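You operate a simulated robot arm through the tools that you are given. There is no shell and no other tool.

Carry out the task below with a simulated robot arm. There is one attempt and no reset: what you move stays moved.

JOB
Set the air reducer to about 3.5 bar and lock it.
Fine: open the air line gauge cock to read it; slacken the lock screw to turn the knob and tighten it afterwards.

It is judged by the outcome, as a careful person would: the job done as asked, and still so three seconds after it is handed in. It fails if anything else is knocked over, pushed out of place, dropped, spilled or broken.

ROBOT AND FRAMES
A 7-joint arm with a fingered hand, fixed in place. Base frame: the origin is at the foot of the arm, x ahead of it, y to its left, z up. Units: m, rad, N and s.
Its first joint turns from -2.897 to 2.897 rad. Payload 4 kg.
Tool frame: the origin (TCP) lies between the finger pads and is the grasp point; the fingertips stand 0.03 m ahead of it; z points along the fingers, y is the line along which they close. The gripper opens to 0.104 m. The gripper's body begins 0.035 m behind the TCP. The gripper is a hand of 4 fingers: y runs from the thumb to the fingers, the wrist lies at [-0.015, -0.113, -0.19] in the tool frame.
Orientation is that of the tool frame in the base frame, as a unit quaternion [x, y, z, w]. With the fingers straight down and the wrist toward the robot, the tool's x, y and z point along [0, 1, 0], [1, 0, 0] and [0, 0, -1] of the base frame.

CONTROLS
- The arm moves only by the tool jog_arm. Its argument "series" is a list of rows, each an object (a shift or turn left out is 0) with "slide": the shift along the tool's x, y, z in units of 40 mm (1.0 is 40 mm), a list of three; "dr": the turn, a rotation vector about the tool's x, y, z in units of 8 degrees (1.0 is 8 degrees), a list of three. In form: [{"slide": [dx, dy, dz], "dr": [rx, ry, rz]}, ...]. A call has 1 to 20 rows; each row shifts and turns the commanded pose from where the row before left it, along the tool's axes as they then stand. A call with a number of a shift or a turn outside -1 to 1 is refused whole. A row lasts 0.2 s, in which the tool goes at most 0.05 m and 0.15 rad; a call with a longer step from one row to the next is refused whole. Where a pose cannot be reached the arm comes as near as it can. A force on the tool above 40 N (or 10 N above the force at the start of the call, whichever is more), or a blocked arm, ends the call early, and 0.2 s more pass. In this call time passes only in rows, and 0.2 s behind the last. It gives the time, the measured TCP pose, the force on the tool (base axes), the opening and the grip force at its end, in the units of the frame above (readings bear some noise), with the torque about the TCP (base axes, N m) and any sound that the robot's microphone picked up, and new pictures: "views" is both (left out), scene, wrist or none.
- Cameras (640 x 400 px; columns grow to the right, rows downward): "scene" is now at [0.2206, 0.1173, 1.3008]; the picture's right is [-0.97, 0.26, 0.00], its down [-0.05, -0.18, -0.98] and it looks along [-0.26, -0.95, 0.19] (base axes); focal length 261 px, centre (320, 200). "wrist" rides on the gripper at [0.061, -0.092, -0.13] in the tool frame; the picture's right is [-0.81, 0.28, -0.52], its down [-0.53, -0.71, 0.46] and it looks along [-0.24, 0.64, 0.72] (tool axes); focal length 275 px, centre (320, 200). There is no depth. A picture from a camera that has moved, and an enlarged one, comes with that camera's place and axes in the base frame and with its lens.
- curl_fingers(index, middle, ring, thumb_bend, thumb_turn): sets how far each is bent, from 0 (flat) to 1 (curled in); at 0.3 the hand is open as for a grip, at 0.7 the pads meet at the TCP. One left out holds its place. A second passes; each finger stops where it meets its share of the squeeze, and holds until it gets a number again. It is the only way to open and close the hand. It gives what a move gives, with no picture; readings hold the bend of each and the force on the fingers (four entries, about 0 where the hand has none), thumb and palm. thumb_turn goes from beside the hand (0) to across from the fingers (1), as for a grip.
- head_to(pan, tilt): turns the head with the scene camera to pan (to the left, within 2.496 rad either way) and tilt (down, from -0.506 to 1.204), counted from straight ahead of the robot. It gives what a move gives, and a new picture of the scene camera.
- close_up(camera, box): a new picture of the part [left, top, right, bottom] of that camera's present view, enlarged. No time passes.
- hand_in(): hands the job in; it is judged then, once.

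Nothing tells you positions but the pictures and the camera data. Unless the task says otherwise, let go and move clear before handing in.

The tools are called after "Call:" as a command line: name --argument value ..., lists and objects as JSON in quotes. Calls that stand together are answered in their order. jog_arm: Moves the arm, as the interface text tells. Its arguments: {"type":"object","properties":{"series":{"type":"array","items":{"type":"object","properties":{"slide":{"type":"array","items":{"type":"number"}},"dr":{"type":"array","items":{"type":"number"}}}}},"views":{"type":"string","enum":["both","scene","wrist","none"]}},"required":["series"]} The other tools are called the same way: curl_fingers (index, middle, ring, thumb_bend, thumb_turn) moves the fingers one by one; head_to (pan, tilt) turns the head that bears the scene camera; close_up (camera, box) takes an enlarged picture of a part of a camera's view; hand_in () hands the job in.

At the start:

```text
clock: 0.0
tcp_pos: [0.2178, -0.3773, 1.4955]
tool_rot: [0.708, 0.706, -0.001, 0.001]
wrist_force: [-0.2, -0.3, -0.3]
ft_torque: [0.01, -0.04, 0.0]
width: 0.1037
gripper_force: 0.1
shape: jaw
bend: [0.3, 0.3, 0.3, 0.3, 0.98]
finger forces: [0.0, 0.0, 0.0, 0.1, 0.0, 0.0]
head pan, tilt: [-1.834, -0.19]
```

scene: 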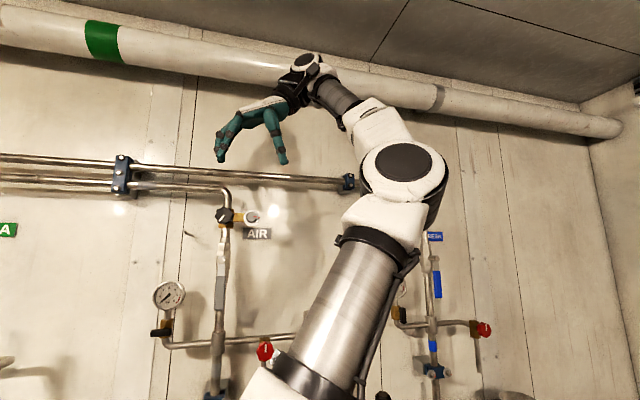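
wrist: 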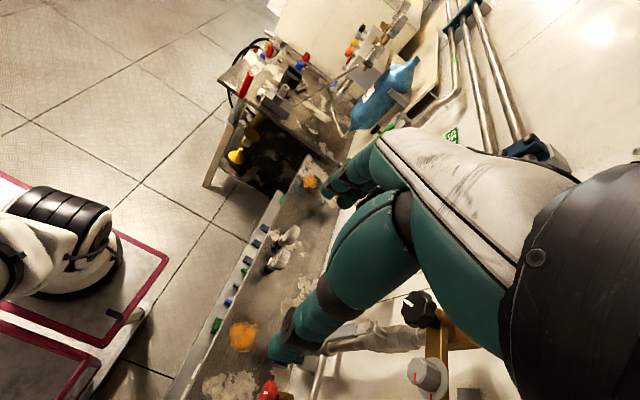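

I see a wall with an air line: a black knob and a grey item near the "AIR" label, a gauge with a cock below it, and red valves lower. I'll take enlarged looks before moving.

Call:
close_up --camera "scene" --box '[140, 180, 300, 280]'

Call:
close_up --camera "scene" --box '[120, 260, 320, 400]'

Call:
close_up --camera "wrist" --box '[240, 250, 480, 400]'

Call:
close_up --camera "scene" --box '[340, 200, 540, 400]'

Call:
head_to --pan -1.6 --tilt 0.3

```text
4.00 times, centred on (220, 230) of scene
camera zoom: at [0.2206, 0.1173, 1.3008], right [-0.97, 0.26, 0.0], down [-0.05, -0.18, -0.98], along [-0.26, -0.95, 0.19], focal length 1045 px, centre (720, 80)
```

zoom: 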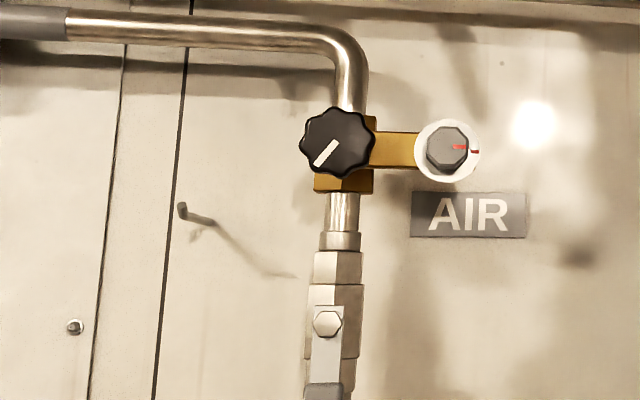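

```text
2.86 times, centred on (220, 330) of scene
camera zoom: at [0.2206, 0.1173, 1.3008], right [-0.97, 0.26, 0.0], down [-0.05, -0.18, -0.98], along [-0.26, -0.95, 0.19], focal length 746 px, centre (606, -171)
```

zoom: 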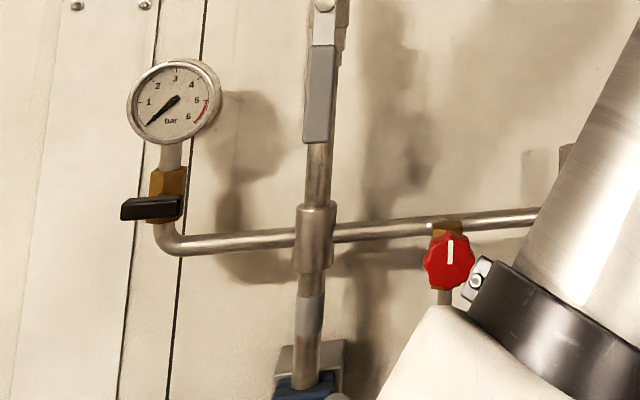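

```text
2.67 times, centred on (360, 325) of wrist
camera zoom: at [0.1267, -0.3153, 1.6248], right [0.27, -0.81, 0.52], down [-0.71, -0.53, -0.46], along [0.65, -0.25, -0.72], focal length 734 px, centre (213, -133)
```

zoom: 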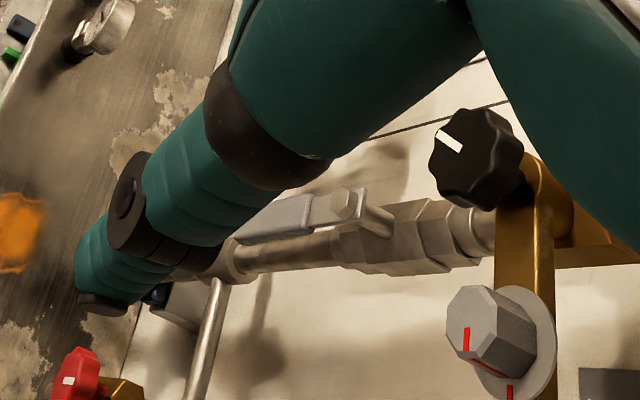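

```text
2.00 times, centred on (440, 300) of scene
camera zoom: at [0.2206, 0.1173, 1.3008], right [-0.97, 0.26, 0.0], down [-0.05, -0.18, -0.98], along [-0.26, -0.95, 0.19], focal length 522 px, centre (80, 0)
```

zoom: 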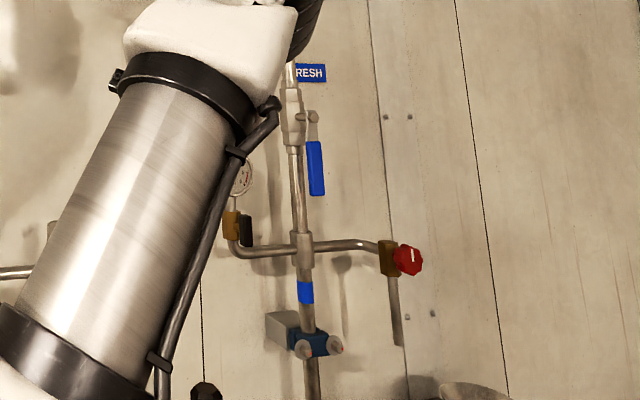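

```text
clock: 0.9
tcp_pos: [0.2176, -0.3766, 1.495]
tool_rot: [0.708, 0.706, 0.0, 0.001]
wrist_force: [-0.2, 0.8, 0.3]
ft_torque: [-0.02, -0.02, 0.01]
width: 0.1036
gripper_force: 0.2
shape: jaw
bend: [0.3, 0.3, 0.3, 0.3, 0.98]
finger forces: [0.0, 0.1, 0.0, 0.1, 0.1, 0.1]
head pan, tilt: [-1.6, 0.3]
```

scene: 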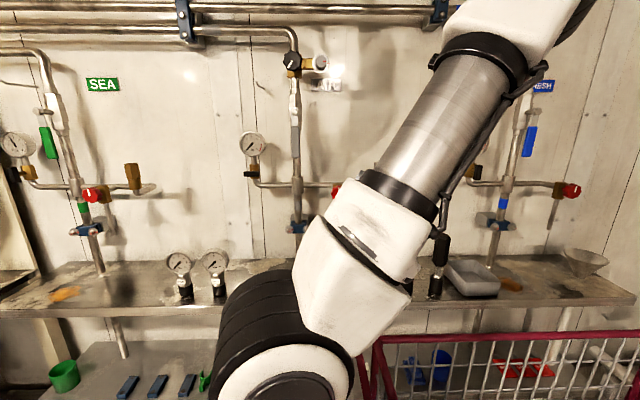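

The black reducer knob triangulates to about (0.28, -0.56, 1.385), and the small grey lock screw with the red mark to about (0.21, -0.57, 1.387). The gauge and cock are lower, near x 0.39. I'll look closer at each before moving.

Call:
head_to --pan -1.45 --tilt 0.0

Call:
close_up --camera "scene" --box '[240, 120, 400, 220]'

Call:
close_up --camera "scene" --box '[200, 200, 360, 300]'

```text
clock: 1.7
tcp_pos: [0.218, -0.3768, 1.4952]
tool_rot: [0.707, 0.707, 0.0, 0.001]
wrist_force: [0.0, -0.1, 0.1]
ft_torque: [-0.01, 0.02, -0.03]
width: 0.1038
gripper_force: 0.1
shape: jaw
bend: [0.3, 0.3, 0.3, 0.3, 0.98]
finger forces: [0.0, 0.0, 0.1, 0.0, 0.1, 0.0]
head pan, tilt: [-1.45, 0.0]
```

scene: 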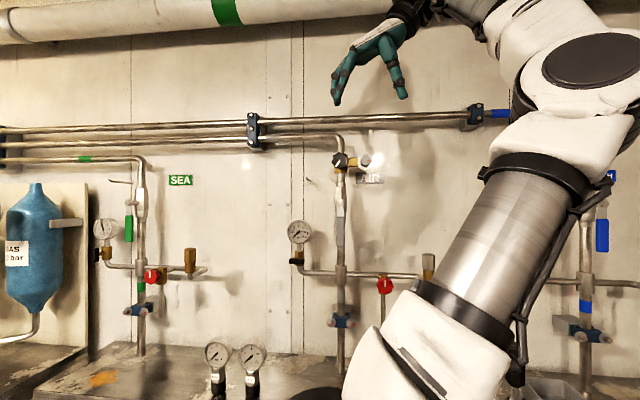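

```text
4.00 times, centred on (320, 170) of scene
camera zoom: at [0.2532, 0.1087, 1.2842], right [-0.99, -0.12, 0.0], down [0.0, 0.0, -1.0], along [0.12, -0.99, 0.0], focal length 1045 px, centre (320, 320)
```

zoom: 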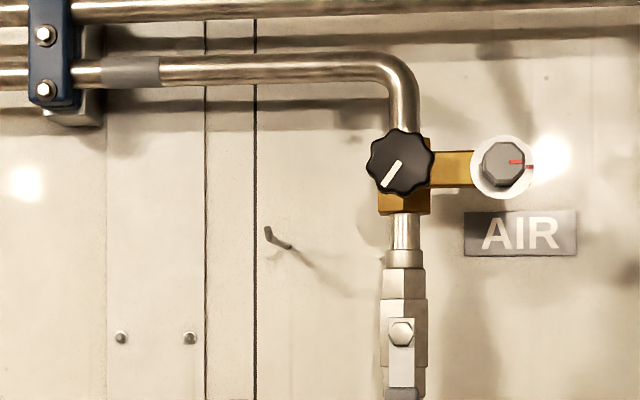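

```text
4.00 times, centred on (280, 250) of scene
camera zoom: at [0.2532, 0.1087, 1.2842], right [-0.99, -0.12, 0.0], down [0.0, 0.0, -1.0], along [0.12, -0.99, 0.0], focal length 1045 px, centre (480, 0)
```

zoom: 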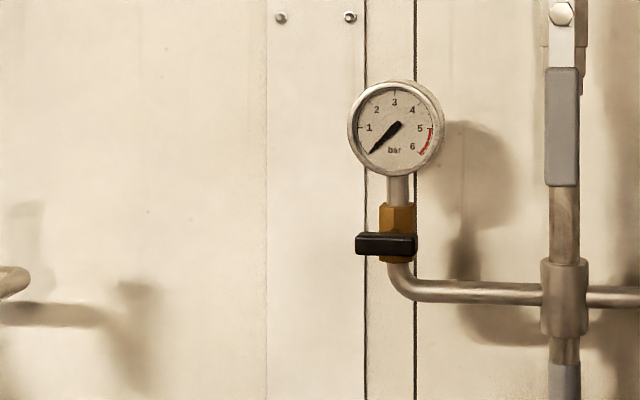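

The reducer, lock screw, gauge (pointer at rest) and cock (handle across the pipe, so closed) are all clear. I'll compare with the cocks on the other lines to judge how an open one looks.

Call:
close_up --camera "scene" --box '[70, 200, 190, 275]'

Call:
close_up --camera "scene" --box '[280, 210, 340, 280]'

Call:
close_up --camera "scene" --box '[320, 140, 390, 184]'

Call:
jog_arm --series '[{"slide": [0.5, 0, -0.5], "dr": [0, -1, 0]}, {"slide": [0.5, 0, -0.5], "dr": [0, -1, 0]}, {"slide": [0, 0, 0], "dr": [0, -1, 0]}, {"slide": [0, 0, 0], "dr": [0, -1, 0]}, {"slide": [0, 0, 0], "dr": [0, -1, 0]}, {"slide": [0, 0, 0], "dr": [0, -1, 0]}]'

```text
5.33 times, centred on (130, 238) of scene
camera zoom: at [0.2532, 0.1087, 1.2842], right [-0.99, -0.12, 0.0], down [0.0, 0.0, -1.0], along [0.12, -0.99, 0.0], focal length 1393 px, centre (1333, 0)
```

zoom: 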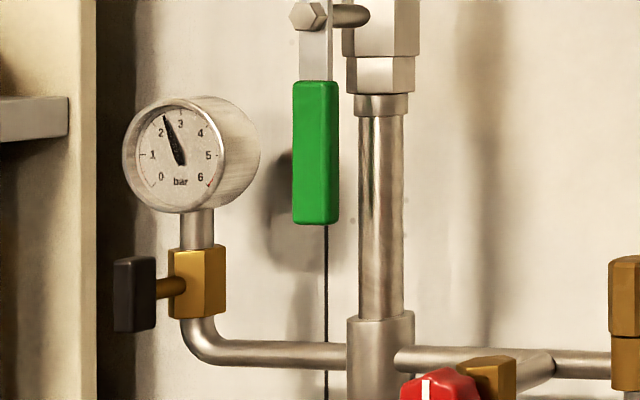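

```text
5.71 times, centred on (310, 245) of scene
camera zoom: at [0.2532, 0.1087, 1.2842], right [-0.99, -0.12, 0.0], down [0.0, 0.0, -1.0], along [0.12, -0.99, 0.0], focal length 1492 px, centre (377, -57)
```

zoom: 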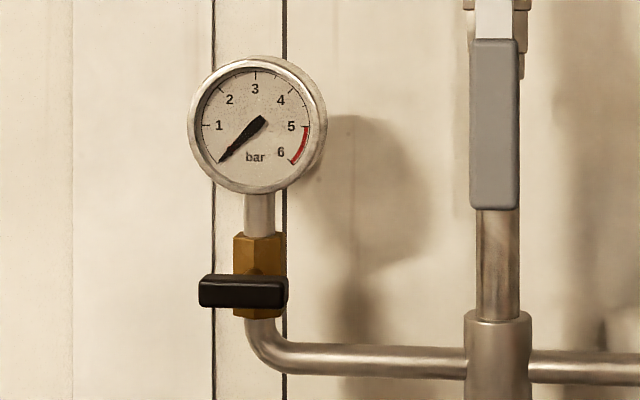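

```text
9.09 times, centred on (355, 162) of scene
camera zoom: at [0.2532, 0.1087, 1.2842], right [-0.99, -0.12, 0.0], down [0.0, 0.0, -1.0], along [0.12, -0.99, 0.0], focal length 2374 px, centre (2, 546)
```

zoom: 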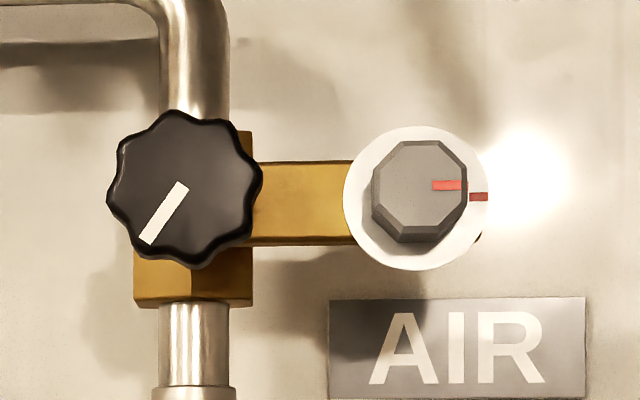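

```text
clock: 3.1
tcp_pos: [0.2187, -0.3345, 1.531]
tool_rot: [0.645, 0.646, -0.288, 0.289]
wrist_force: [0.9, -0.1, -0.7]
ft_torque: [0.01, 0.01, -0.03]
width: 0.1036
gripper_force: 0.0
shape: jaw
bend: [0.3, 0.3, 0.3, 0.3, 0.98]
finger forces: [0.0, 0.1, 0.0, 0.0, 0.0, 0.0]
head pan, tilt: [-1.45, 0.0]
camera wrist: at [0.1271, -0.1965, 1.5726], right [0.27, -0.15, 0.95], down [-0.71, -0.69, 0.09], along [0.64, -0.7, -0.3], focal length 275 px, centre (320, 200)
```

scene: 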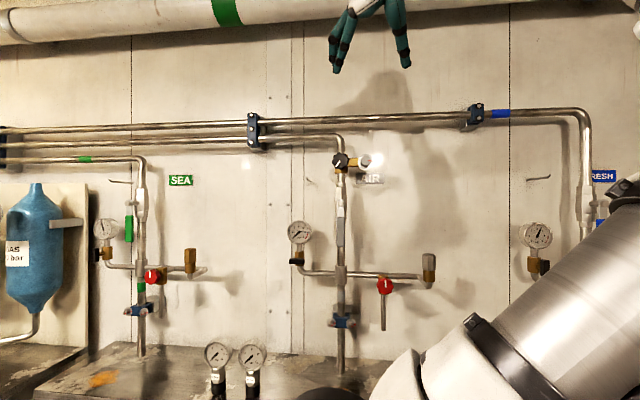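
wrist: 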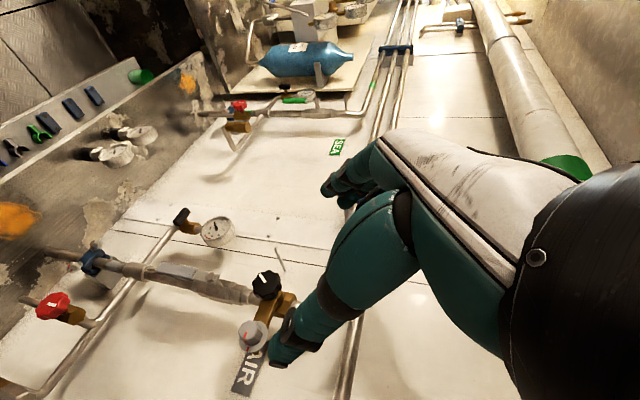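

An open cock (SEA line) has its handle vertical, so the AIR cock needs a quarter turn. I'll bring the hand horizontal (fingers toward the wall) and move down in front of the gauge area, well clear of the wall.

Call:
jog_arm --series '[{"dr": [0, -1, 0]}, {"dr": [0, -1, 0]}, {"dr": [0, -1, 0]}, {"dr": [0, -1, 0]}, {"dr": [0, -1, 0]}, {"dr": [0, -0.25, 0]}, {"slide": [0.9, 0.3, 0]}, {"slide": [0.9, 0.3, 0]}, {"slide": [0.9, 0.3, 0]}, {"slide": [0.9, 0.3, 0]}, {"slide": [0.9, 0.3, 0]}]'

Call:
close_up --camera "scene" --box '[500, 200, 580, 290]'

```text
clock: 5.5
tcp_pos: [0.2789, -0.3352, 1.3513]
tool_rot: [0.5, 0.499, -0.5, 0.5]
wrist_force: [0.6, 0.5, 0.7]
ft_torque: [0.0, 0.0, -0.02]
width: 0.1038
gripper_force: 0.1
shape: jaw
bend: [0.3, 0.3, 0.3, 0.3, 0.98]
finger forces: [0.0, 0.0, 0.0, 0.0, 0.0, 0.0]
head pan, tilt: [-1.45, 0.0]
camera wrist: at [0.1876, -0.2046, 1.2897], right [0.27, 0.52, 0.81], down [-0.71, -0.45, 0.53], along [0.64, -0.73, 0.25], focal length 275 px, centre (320, 200)
```

scene: 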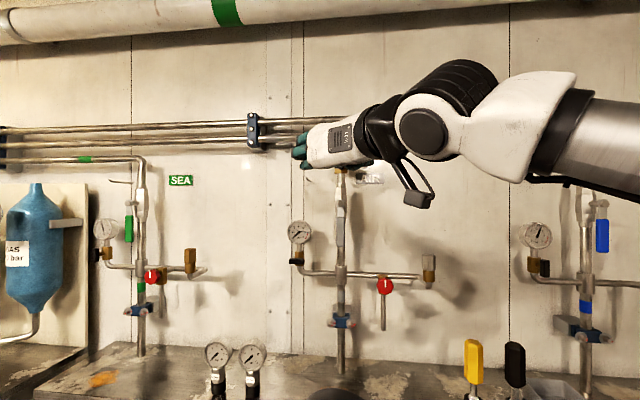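
wrist: 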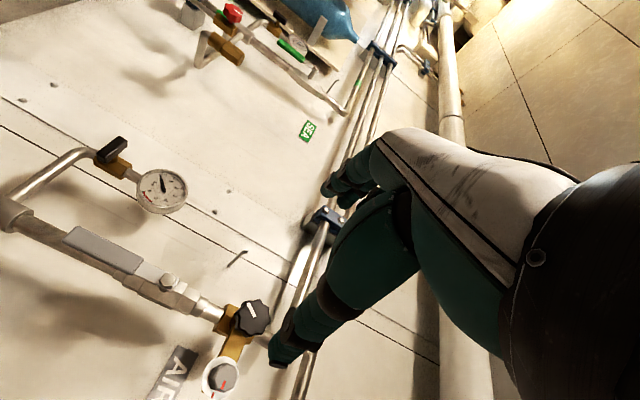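

```text
4.44 times, centred on (540, 245) of scene
camera zoom: at [0.2531, 0.1087, 1.2843], right [-0.99, -0.12, 0.0], down [0.0, 0.0, -1.0], along [0.12, -0.99, 0.0], focal length 1161 px, centre (-658, 0)
```

zoom: 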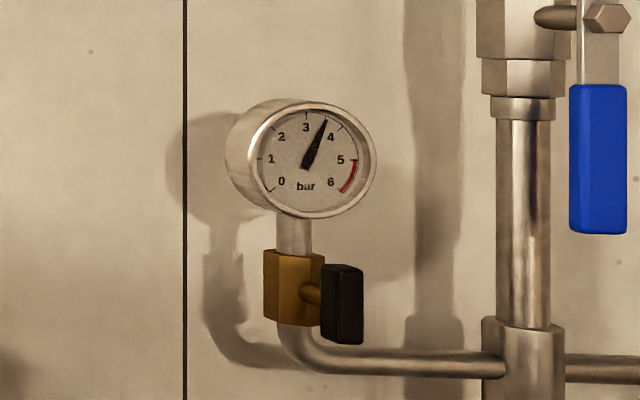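

The hand now points at the wall. I'll zoom the wrist camera on the cock, the knob and the lock screw to refine their positions.

Call:
close_up --camera "wrist" --box '[60, 110, 220, 230]'

Call:
close_up --camera "wrist" --box '[170, 280, 330, 400]'

```text
3.33 times, centred on (140, 170) of wrist
camera zoom: at [0.1876, -0.2046, 1.2897], right [0.27, 0.52, 0.81], down [-0.71, -0.45, 0.53], along [0.64, -0.73, 0.25], focal length 918 px, centre (920, 300)
```

zoom: 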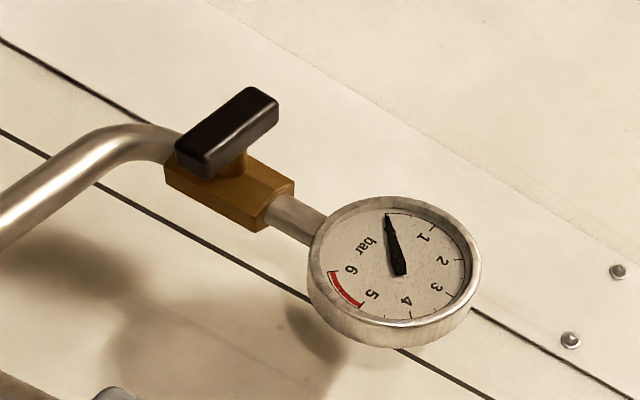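

```text
3.33 times, centred on (250, 340) of wrist
camera zoom: at [0.1876, -0.2046, 1.2897], right [0.27, 0.52, 0.81], down [-0.71, -0.45, 0.53], along [0.64, -0.73, 0.25], focal length 918 px, centre (553, -267)
```

zoom: 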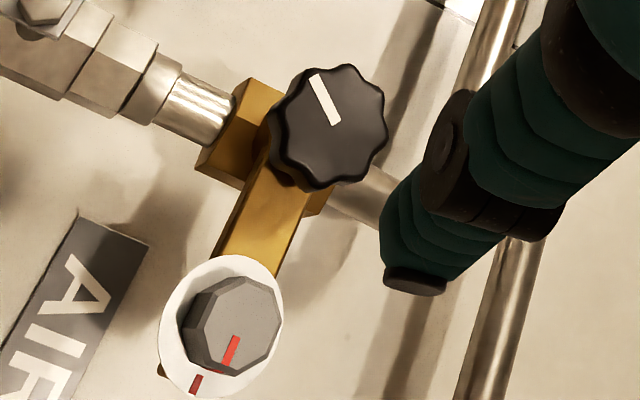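

The cock handle works out at about (0.405, -0.604, 1.114), the black knob's face at (0.282, -0.569, 1.387), and the lock screw's face at (0.216, -0.583, 1.388). I'll roll the hand so its thumb-to-finger line is vertical, with the wrist above, and come in front of the cock handle.

Call:
jog_arm --series '[{"dr": [0, 0, -1]}, {"dr": [0, 0, -1]}, {"dr": [0, 0, -1]}, {"dr": [0, 0, -1]}, {"dr": [0, 0, -1]}, {"dr": [0, 0, -1]}, {"dr": [0, 0, -1]}, {"dr": [0, 0, -1]}, {"dr": [0, 0, -1]}, {"dr": [0, 0, -1]}, {"dr": [0, 0, -1]}, {"dr": [0, 0, -0.25]}]'

```text
clock: 8.1
tcp_pos: [0.2786, -0.3355, 1.3514]
tool_rot: [-0.001, -0.706, 0.708, 0.0]
wrist_force: [0.3, 0.7, 1.0]
ft_torque: [0.01, 0.05, 0.01]
width: 0.1039
gripper_force: 0.0
shape: jaw
bend: [0.3, 0.3, 0.3, 0.3, 0.98]
finger forces: [0.0, 0.1, 0.1, 0.0, 0.1, 0.0]
head pan, tilt: [-1.45, 0.0]
camera wrist: at [0.2177, -0.204, 1.443], right [0.81, 0.52, -0.28], down [0.53, -0.45, 0.71], along [0.24, -0.73, -0.64], focal length 275 px, centre (320, 200)
```

scene: 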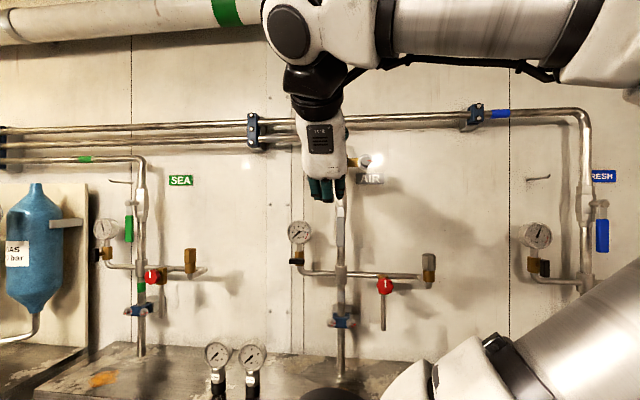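
wrist: 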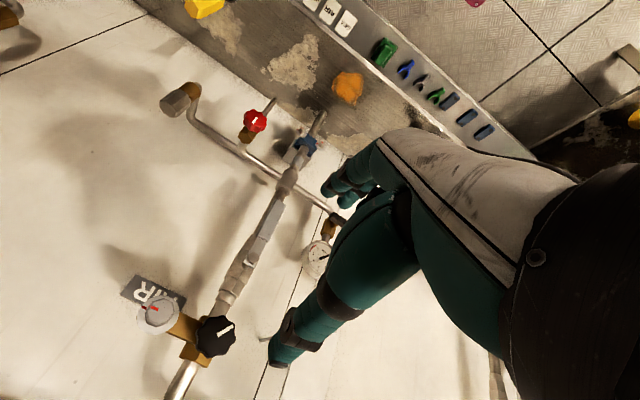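

Call:
jog_arm --series '[{"slide": [-0.45, 0.843, 0]}, {"slide": [-0.45, 0.843, 0]}, {"slide": [-0.45, 0.843, 0]}, {"slide": [-0.45, 0.843, 0]}, {"slide": [-0.45, 0.843, 0]}, {"slide": [-0.45, 0.843, 0]}, {"slide": [-0.45, 0.843, 0]}, {"slide": [0, 0, 1]}, {"slide": [0, 0, 1]}, {"slide": [0, 0, 1]}, {"slide": [0, 0, 1]}]'

Call:
close_up --camera "scene" --box '[240, 190, 400, 290]'

Call:
close_up --camera "wrist" --box '[200, 150, 360, 270]'

```text
clock: 10.5
tcp_pos: [0.437, -0.5065, 1.1719]
tool_rot: [-0.001, -0.706, 0.708, 0.0]
wrist_force: [-0.9, -0.4, 0.0]
ft_torque: [0.01, 0.02, 0.01]
width: 0.1036
gripper_force: 0.0
shape: jaw
bend: [0.3, 0.3, 0.3, 0.3, 0.98]
finger forces: [0.0, 0.0, 0.0, 0.0, 0.0, 0.1]
out of reach, approached as far as the arm can: row 5, 6, 7
head pan, tilt: [-1.45, 0.0]
camera wrist: at [0.3756, -0.3752, 1.2635], right [0.81, 0.52, -0.28], down [0.53, -0.45, 0.72], along [0.24, -0.73, -0.64], focal length 275 px, centre (320, 200)
```

scene: 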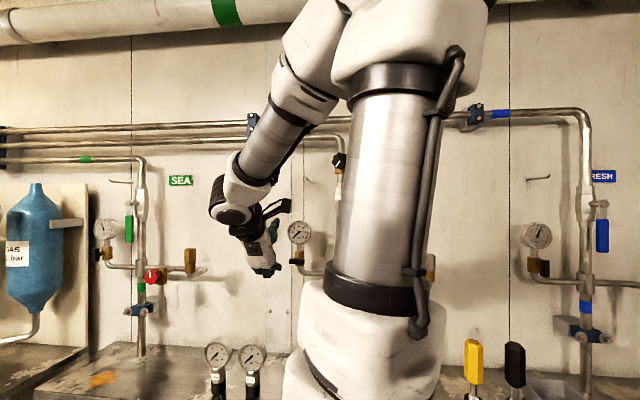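
wrist: 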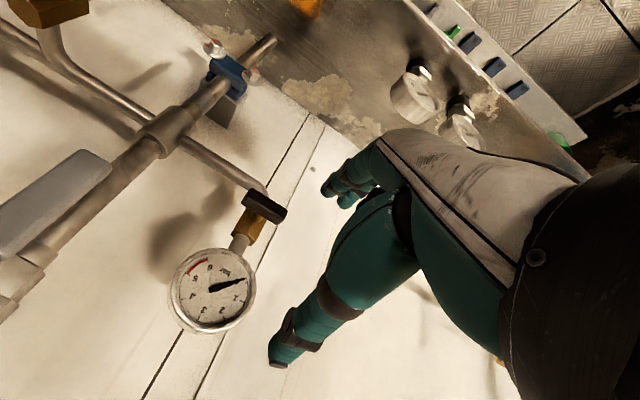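

```text
4.00 times, centred on (320, 240) of scene
camera zoom: at [0.253, 0.109, 1.2843], right [-0.99, -0.12, 0.0], down [0.0, 0.0, -1.0], along [0.12, -0.99, 0.0], focal length 1045 px, centre (320, 40)
```

zoom: 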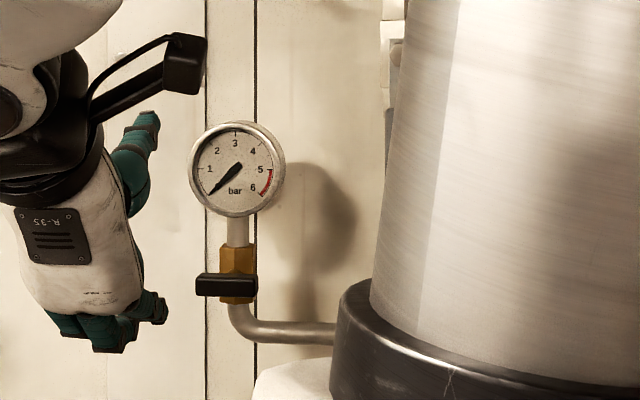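

```text
3.33 times, centred on (280, 210) of wrist
camera zoom: at [0.3756, -0.3752, 1.2635], right [0.81, 0.52, -0.28], down [0.53, -0.45, 0.72], along [0.24, -0.73, -0.64], focal length 918 px, centre (453, 167)
```

zoom: 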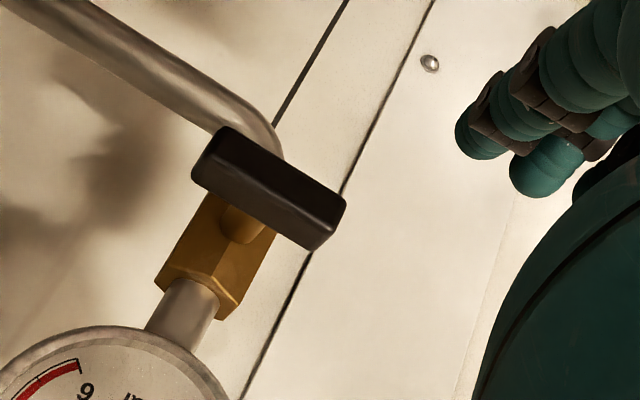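

The hand's stopped short at (0.437, -0.507, 1.172) owing to reach limits with the wrist above. The cock handle is confirmed at about (0.401, -0.597, 1.116). I'll test whether I can shift over to line up.

Call:
jog_arm --series '[{"slide": [0.45, 0.35, 0]}, {"slide": [0.45, 0.35, 0]}, {"slide": [0, 0.35, 0]}, {"slide": [0, 0.35, 0]}]'

```text
clock: 11.5
tcp_pos: [0.3993, -0.5068, 1.1165]
tool_rot: [0.0, -0.706, 0.708, -0.001]
wrist_force: [-0.5, -0.5, -0.7]
ft_torque: [0.01, -0.06, 0.0]
width: 0.1037
gripper_force: 0.0
shape: jaw
bend: [0.3, 0.3, 0.3, 0.3, 0.98]
finger forces: [0.0, 0.0, 0.0, 0.1, 0.0, 0.0]
head pan, tilt: [-1.45, 0.0]
camera wrist: at [0.3392, -0.3759, 1.2069], right [0.81, 0.52, -0.28], down [0.53, -0.45, 0.72], along [0.24, -0.73, -0.64], focal length 275 px, centre (320, 200)
```

scene: 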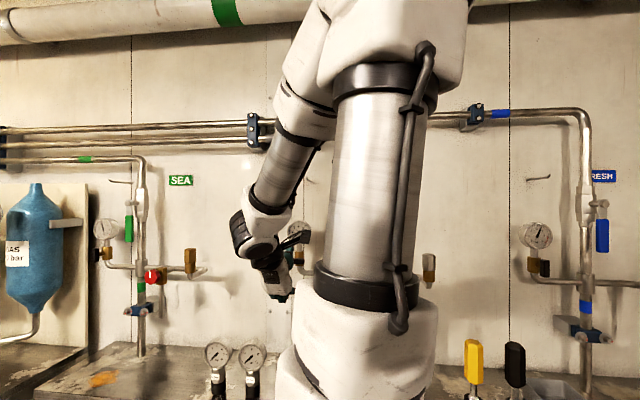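
wrist: 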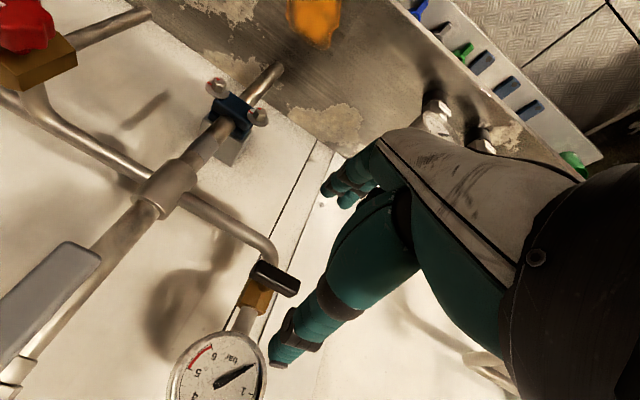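

Aligned. The tips stand about 0.02 m ahead of the TCP when open, so I'll advance until the fingers straddle the handle but stay clear of the gauge and brass body.

Call:
jog_arm --series '[{"slide": [0, 0, 0.5]}, {"slide": [0, 0, 0.5]}, {"slide": [0, 0, 0.5]}, {"slide": [0, 0, 0.4]}]'

Call:
close_up --camera "wrist" --box '[200, 150, 440, 400]'

Call:
head_to --pan -1.3 --tilt 0.25

```text
clock: 12.5
tcp_pos: [0.4001, -0.5829, 1.1162]
tool_rot: [-0.001, -0.707, 0.708, 0.0]
wrist_force: [0.3, 0.3, 0.1]
ft_torque: [0.02, -0.01, 0.03]
width: 0.1036
gripper_force: 0.1
shape: jaw
bend: [0.3, 0.3, 0.3, 0.3, 0.98]
finger forces: [0.1, 0.0, 0.0, 0.0, 0.0, 0.0]
head pan, tilt: [-1.45, 0.0]
camera wrist: at [0.3386, -0.4518, 1.2072], right [0.81, 0.52, -0.27], down [0.53, -0.46, 0.72], along [0.24, -0.73, -0.64], focal length 275 px, centre (320, 200)
```

scene: 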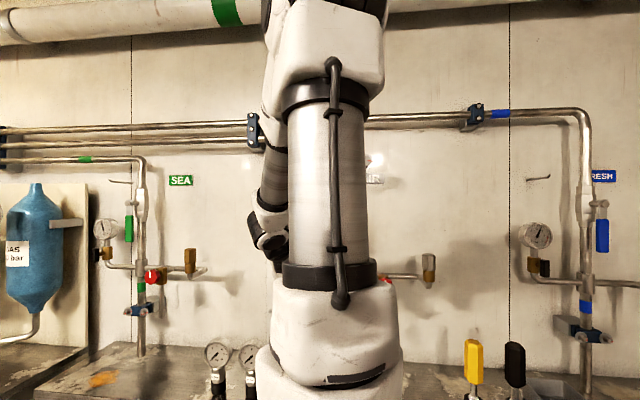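
wrist: 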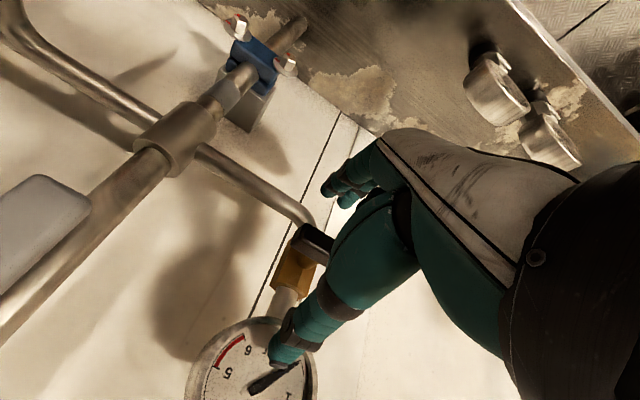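

```text
1.60 times, centred on (320, 275) of wrist
camera zoom: at [0.3386, -0.4518, 1.2072], right [0.81, 0.52, -0.27], down [0.53, -0.46, 0.72], along [0.24, -0.73, -0.64], focal length 440 px, centre (320, 80)
```

zoom: 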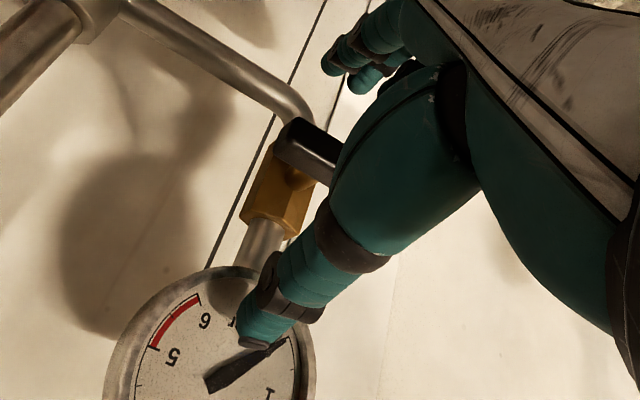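

```text
clock: 13.3
tcp_pos: [0.4002, -0.5823, 1.1156]
tool_rot: [-0.001, -0.707, 0.707, 0.0]
wrist_force: [-0.5, -0.3, 0.2]
ft_torque: [0.0, 0.01, 0.0]
width: 0.1038
gripper_force: 0.2
shape: jaw
bend: [0.3, 0.3, 0.3, 0.3, 0.98]
finger forces: [0.1, 0.0, 0.1, 0.0, 0.1, 0.0]
head pan, tilt: [-1.3, 0.25]
```

scene: 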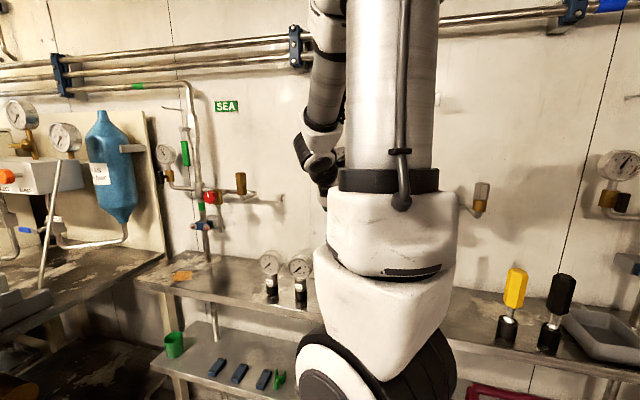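

The handle sits between the thumb and the fingers. I'll close the fingers on it in steps.

Call:
curl_fingers --index 0.55 --middle 0.55 --ring 0.55 --thumb_bend 0.55

Call:
close_up --camera "wrist" --box '[200, 150, 440, 400]'

```text
clock: 14.3
tcp_pos: [0.4002, -0.5821, 1.1169]
tool_rot: [0.0, 0.707, -0.707, 0.0]
wrist_force: [-0.1, -0.5, 0.4]
ft_torque: [-0.04, -0.02, 0.0]
width: 0.0395
gripper_force: 0.1
shape: fingers
bend: [0.55, 0.55, 0.55, 0.55, 0.98]
finger forces: [0.0, 0.0, 0.1, 0.1, 0.0, 0.0]
head pan, tilt: [-1.3, 0.25]
```

```text
1.60 times, centred on (320, 275) of wrist
camera zoom: at [0.3387, -0.4518, 1.2073], right [0.81, 0.52, -0.27], down [0.53, -0.45, 0.71], along [0.24, -0.73, -0.64], focal length 440 px, centre (320, 80)
```

zoom: 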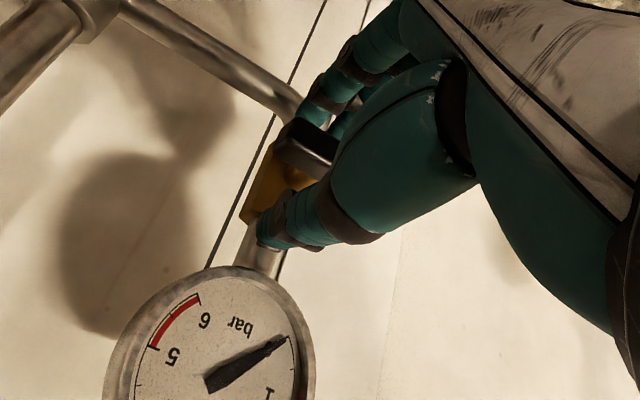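

Call:
curl_fingers --index 0.7 --middle 0.7 --ring 0.7 --thumb_bend 0.7

Call:
close_up --camera "wrist" --box '[200, 150, 440, 400]'

```text
clock: 15.3
tcp_pos: [0.3998, -0.5826, 1.116]
tool_rot: [-0.001, -0.707, 0.707, 0.0]
wrist_force: [0.7, -1.8, 0.5]
ft_torque: [-0.02, 0.01, 0.01]
width: 0.0071
gripper_force: 1.7
shape: fingers
bend: [0.68, 0.69, 0.7, 0.67, 0.98]
finger forces: [1.4, 0.9, 0.1, 0.0, 2.3, 0.0]
head pan, tilt: [-1.3, 0.25]
```

```text
1.60 times, centred on (320, 275) of wrist
camera zoom: at [0.3387, -0.4519, 1.2073], right [0.81, 0.52, -0.27], down [0.53, -0.45, 0.72], along [0.24, -0.73, -0.64], focal length 440 px, centre (320, 80)
```

zoom: 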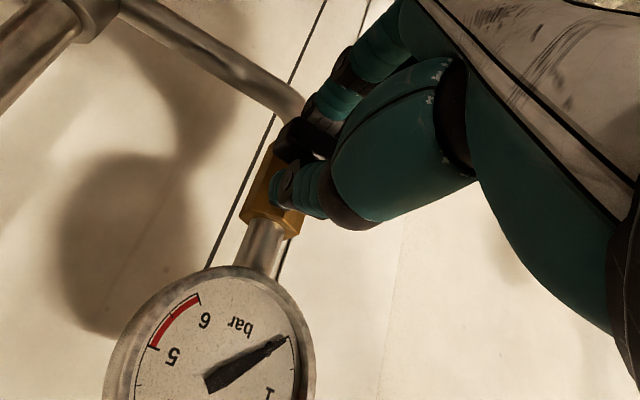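

Call:
curl_fingers --index 0.85 --middle 0.85 --ring 0.8 --thumb_bend 0.85

Call:
close_up --camera "wrist" --box '[200, 150, 440, 400]'

```text
clock: 16.3
tcp_pos: [0.3994, -0.5841, 1.1159]
tool_rot: [-0.001, -0.706, 0.708, 0.0]
wrist_force: [7.5, -24.7, 7.3]
ft_torque: [-0.08, 0.23, -0.04]
width: 0.0029
gripper_force: 22.2
shape: fingers
bend: [0.72, 0.71, 0.79, 0.69, 0.97]
finger forces: [7.4, 8.4, 6.9, 0.0, 21.3, 0.0]
head pan, tilt: [-1.3, 0.25]
```

```text
1.60 times, centred on (320, 275) of wrist
camera zoom: at [0.3391, -0.4531, 1.2073], right [0.81, 0.52, -0.28], down [0.53, -0.45, 0.72], along [0.24, -0.73, -0.64], focal length 440 px, centre (320, 80)
```

zoom: 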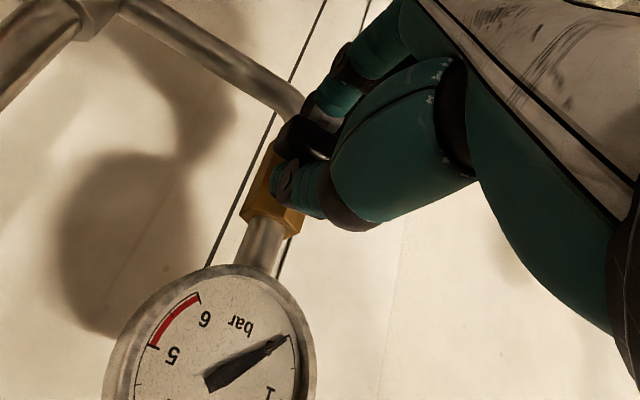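

The grip is firm at 22 N, and the fingers hook slightly behind the handle. I'll try turning it clockwise a little to feel for motion.

Call:
jog_arm --series '[{"dr": [0, 0, 0.5]}, {"dr": [0, 0, 0.5]}, {"dr": [0, 0, 0.5]}, {"dr": [0, 0, 0.5]}]' --views "wrist"

Call:
close_up --camera "wrist" --box '[200, 150, 440, 400]'

```text
clock: 17.3
tcp_pos: [0.3999, -0.5834, 1.1156]
tool_rot: [-0.1, -0.7, 0.701, -0.098]
wrist_force: [8.1, -22.5, 6.5]
ft_torque: [-0.07, 0.59, -0.13]
width: 0.0044
gripper_force: 31.0
shape: fingers
bend: [0.72, 0.71, 0.79, 0.68, 0.98]
finger forces: [6.7, 11.8, 17.7, 0.1, 24.9, 0.0]
head pan, tilt: [-1.3, 0.25]
camera wrist: at [0.3165, -0.4526, 1.1861], right [0.86, 0.52, -0.04], down [0.31, -0.45, 0.83], along [0.41, -0.73, -0.55], focal length 275 px, centre (320, 200)
```

wrist: 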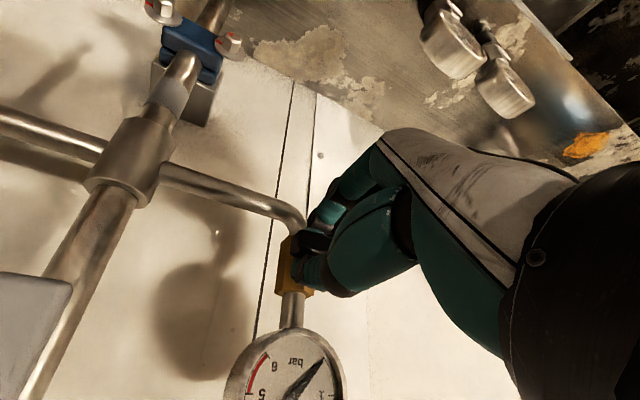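

```text
1.60 times, centred on (320, 275) of wrist
camera zoom: at [0.3165, -0.4526, 1.1861], right [0.86, 0.52, -0.04], down [0.31, -0.45, 0.83], along [0.41, -0.73, -0.55], focal length 440 px, centre (320, 80)
```

zoom: 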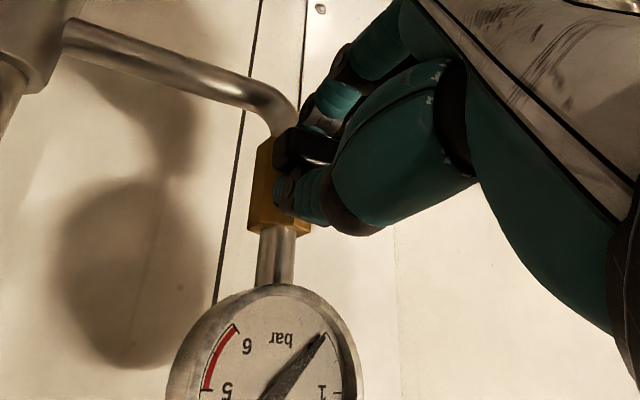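

Call:
jog_arm --series '[{"dr": [0, 0, 0.5]}, {"dr": [0, 0, 0.5]}, {"dr": [0, 0, 0.5]}, {"dr": [0, 0, 0.5]}]' --views "wrist"

Call:
close_up --camera "wrist" --box '[240, 170, 400, 310]'

```text
clock: 18.3
tcp_pos: [0.3992, -0.5841, 1.1152]
tool_rot: [-0.196, -0.678, 0.681, -0.195]
wrist_force: [0.6, -20.5, 3.6]
ft_torque: [0.0, 0.55, -0.26]
width: 0.0047
gripper_force: 27.3
shape: fingers
bend: [0.72, 0.66, 0.79, 0.68, 1.0]
finger forces: [7.4, 14.1, 8.0, 0.0, 25.7, 0.0]
head pan, tilt: [-1.3, 0.25]
camera wrist: at [0.2993, -0.4526, 1.1602], right [0.83, 0.52, 0.2], down [0.07, -0.45, 0.89], along [0.55, -0.73, -0.41], focal length 275 px, centre (320, 200)
```

wrist: 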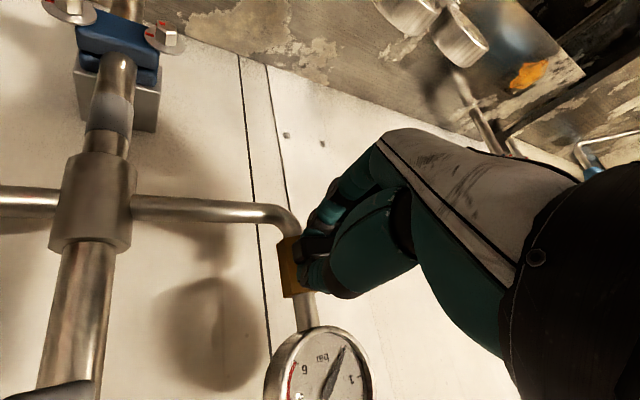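

```text
2.86 times, centred on (320, 240) of wrist
camera zoom: at [0.2993, -0.4526, 1.1602], right [0.83, 0.52, 0.2], down [0.07, -0.45, 0.89], along [0.55, -0.73, -0.41], focal length 786 px, centre (320, 86)
```

zoom: 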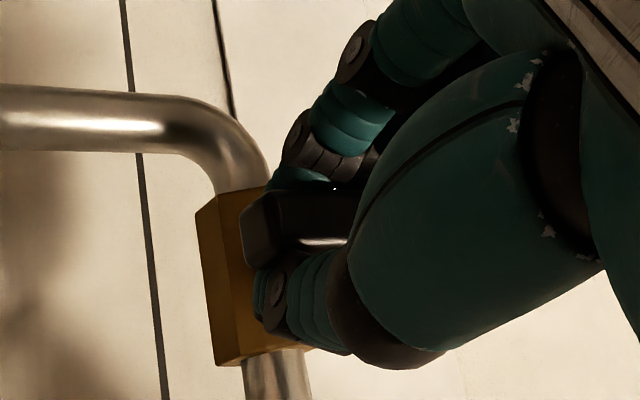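

The handle stayed horizontal while my grip slipped round it, so clockwise seems to be its stop. I'll go back and try anticlockwise.

Call:
jog_arm --series '[{"dr": [0, 0, -0.8]}, {"dr": [0, 0, -0.8]}, {"dr": [0, 0, -0.8]}, {"dr": [0, 0, -0.8]}, {"dr": [0, 0, -0.8]}, {"dr": [0, 0, -0.5]}, {"dr": [0, 0, -0.5]}, {"dr": [0, 0, -0.5]}, {"dr": [0, 0, -0.5]}]' --views "wrist"

Call:
close_up --camera "wrist" --box '[220, 170, 400, 310]'

```text
clock: 20.3
tcp_pos: [0.4014, -0.5827, 1.1148]
tool_rot: [0.098, -0.7, 0.701, 0.097]
wrist_force: [7.9, -22.3, 3.3]
ft_torque: [-0.01, 0.0, 0.19]
width: 0.0025
gripper_force: 18.3
shape: fingers
bend: [0.72, 0.71, 0.8, 0.7, 0.96]
finger forces: [9.0, 9.1, 0.7, 0.0, 18.7, 0.0]
head pan, tilt: [-1.3, 0.25]
camera wrist: at [0.3674, -0.453, 1.2196], right [0.7, 0.52, -0.49], down [0.71, -0.46, 0.54], along [0.06, -0.72, -0.69], focal length 275 px, centre (320, 200)
```

wrist: 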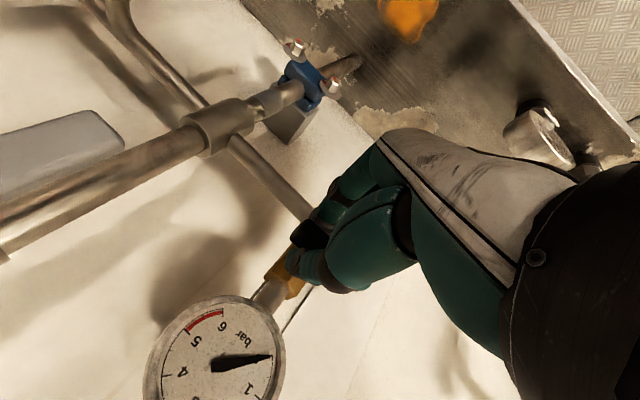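

```text
2.86 times, centred on (310, 240) of wrist
camera zoom: at [0.3674, -0.453, 1.2196], right [0.7, 0.52, -0.49], down [0.71, -0.46, 0.54], along [0.06, -0.72, -0.69], focal length 786 px, centre (349, 86)
```

zoom: 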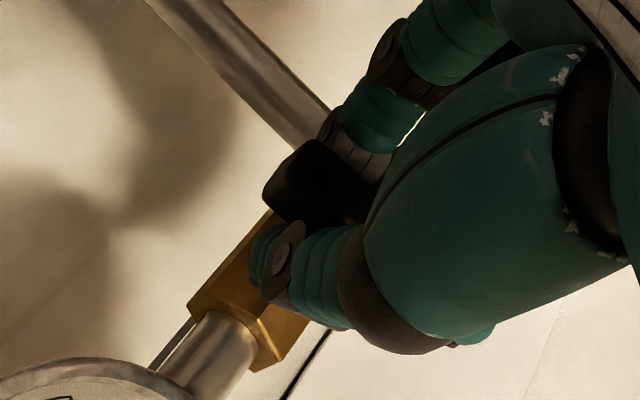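

Call:
jog_arm --series '[{"dr": [0, 0, -0.5]}, {"dr": [0, 0, -0.5]}, {"dr": [0, 0, -0.5]}, {"dr": [0, 0, -0.5]}, {"dr": [0, 0, -0.5]}, {"dr": [0, 0, -0.5]}]' --views "wrist"

Call:
close_up --camera "wrist" --box '[220, 170, 400, 310]'

```text
clock: 21.7
tcp_pos: [0.3998, -0.584, 1.1157]
tool_rot: [0.242, -0.664, 0.664, 0.243]
wrist_force: [7.1, -22.3, -2.1]
ft_torque: [0.08, -0.01, 0.17]
width: 0.0021
gripper_force: 18.7
shape: fingers
bend: [0.72, 0.71, 0.8, 0.71, 0.96]
finger forces: [9.7, 9.1, 0.6, 0.1, 18.6, 0.0]
head pan, tilt: [-1.3, 0.25]
camera wrist: at [0.4127, -0.4531, 1.2244], right [0.44, 0.52, -0.73], down [0.87, -0.46, 0.2], along [-0.23, -0.72, -0.65], focal length 275 px, centre (320, 200)
```

wrist: 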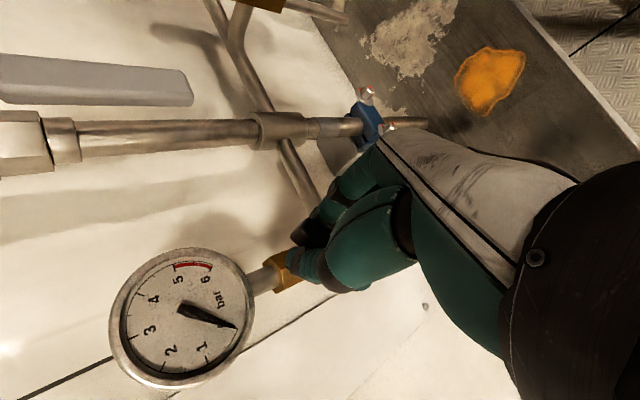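

```text
2.86 times, centred on (310, 240) of wrist
camera zoom: at [0.4127, -0.4531, 1.2244], right [0.44, 0.52, -0.73], down [0.87, -0.46, 0.2], along [-0.23, -0.72, -0.65], focal length 786 px, centre (349, 86)
```

zoom: 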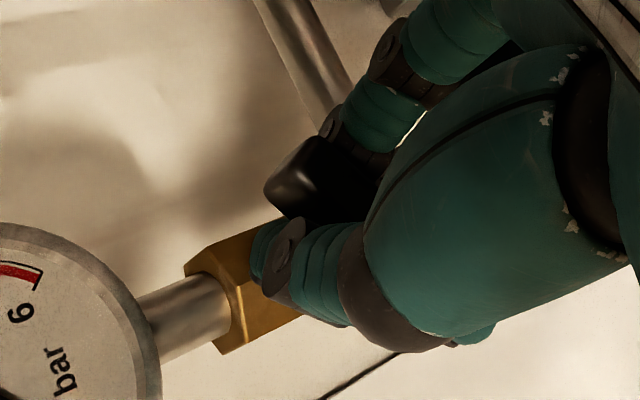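

The handle now turns with the hand, anticlockwise and about 40° so far. I'll continue toward vertical.

Call:
jog_arm --series '[{"dr": [0, 0, -0.5]}, {"dr": [0, 0, -0.5]}, {"dr": [0, 0, -0.5]}, {"dr": [0, 0, -0.5]}, {"dr": [0, 0, -0.5]}, {"dr": [0, 0, -0.5]}]' --views "wrist"

```text
clock: 23.1
tcp_pos: [0.4004, -0.5834, 1.116]
tool_rot: [0.373, -0.6, 0.6, 0.376]
wrist_force: [3.9, -22.7, -2.5]
ft_torque: [0.08, -0.02, 0.07]
width: 0.0024
gripper_force: 18.8
shape: fingers
bend: [0.72, 0.71, 0.8, 0.71, 0.95]
finger forces: [10.1, 8.7, 0.4, 0.0, 18.6, 0.1]
head pan, tilt: [-1.3, 0.25]
camera wrist: at [0.456, -0.4533, 1.2098], right [0.11, 0.52, -0.85], down [0.87, -0.46, -0.17], along [-0.47, -0.72, -0.5], focal length 275 px, centre (320, 200)
```

wrist: 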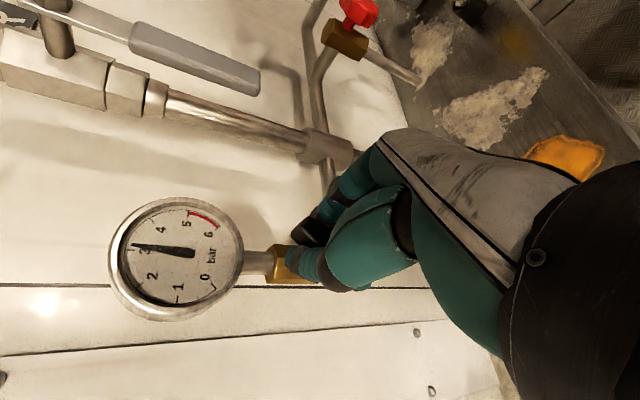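

The gauge pointer now rises to about 3, so the cock is opening. I'll carry the handle on to the vertical.

Call:
jog_arm --series '[{"dr": [0, 0, -0.5]}, {"dr": [0, 0, -0.5]}, {"dr": [0, 0, -0.5]}, {"dr": [0, 0, -0.5]}, {"dr": [0, 0, -0.5]}, {"dr": [0, 0, -0.5]}, {"dr": [0, 0, -0.3]}]' --views "wrist"

Call:
close_up --camera "wrist" --box '[80, 180, 340, 340]'

```text
clock: 24.7
tcp_pos: [0.4001, -0.5833, 1.1152]
tool_rot: [0.501, -0.499, 0.498, 0.502]
wrist_force: [0.0, -22.0, -4.6]
ft_torque: [0.13, -0.02, -0.01]
width: 0.0022
gripper_force: 19.1
shape: fingers
bend: [0.72, 0.71, 0.8, 0.71, 0.95]
finger forces: [10.8, 9.5, 0.4, 0.1, 18.0, 0.1]
head pan, tilt: [-1.3, 0.25]
camera wrist: at [0.4924, -0.4534, 1.1754], right [-0.28, 0.52, -0.81], down [0.71, -0.46, -0.54], along [-0.65, -0.72, -0.24], focal length 275 px, centre (320, 200)
```

wrist: 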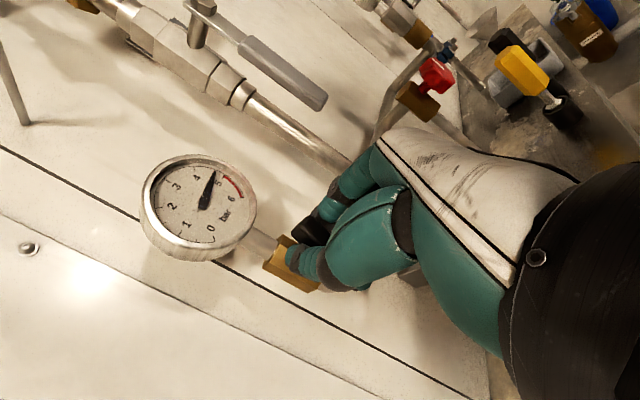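

```text
2.46 times, centred on (210, 260) of wrist
camera zoom: at [0.4924, -0.4534, 1.1754], right [-0.28, 0.52, -0.81], down [0.71, -0.46, -0.54], along [-0.65, -0.72, -0.24], focal length 678 px, centre (591, 52)
```

zoom: 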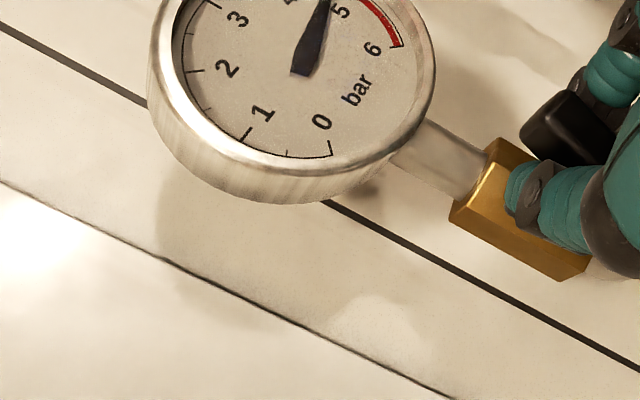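

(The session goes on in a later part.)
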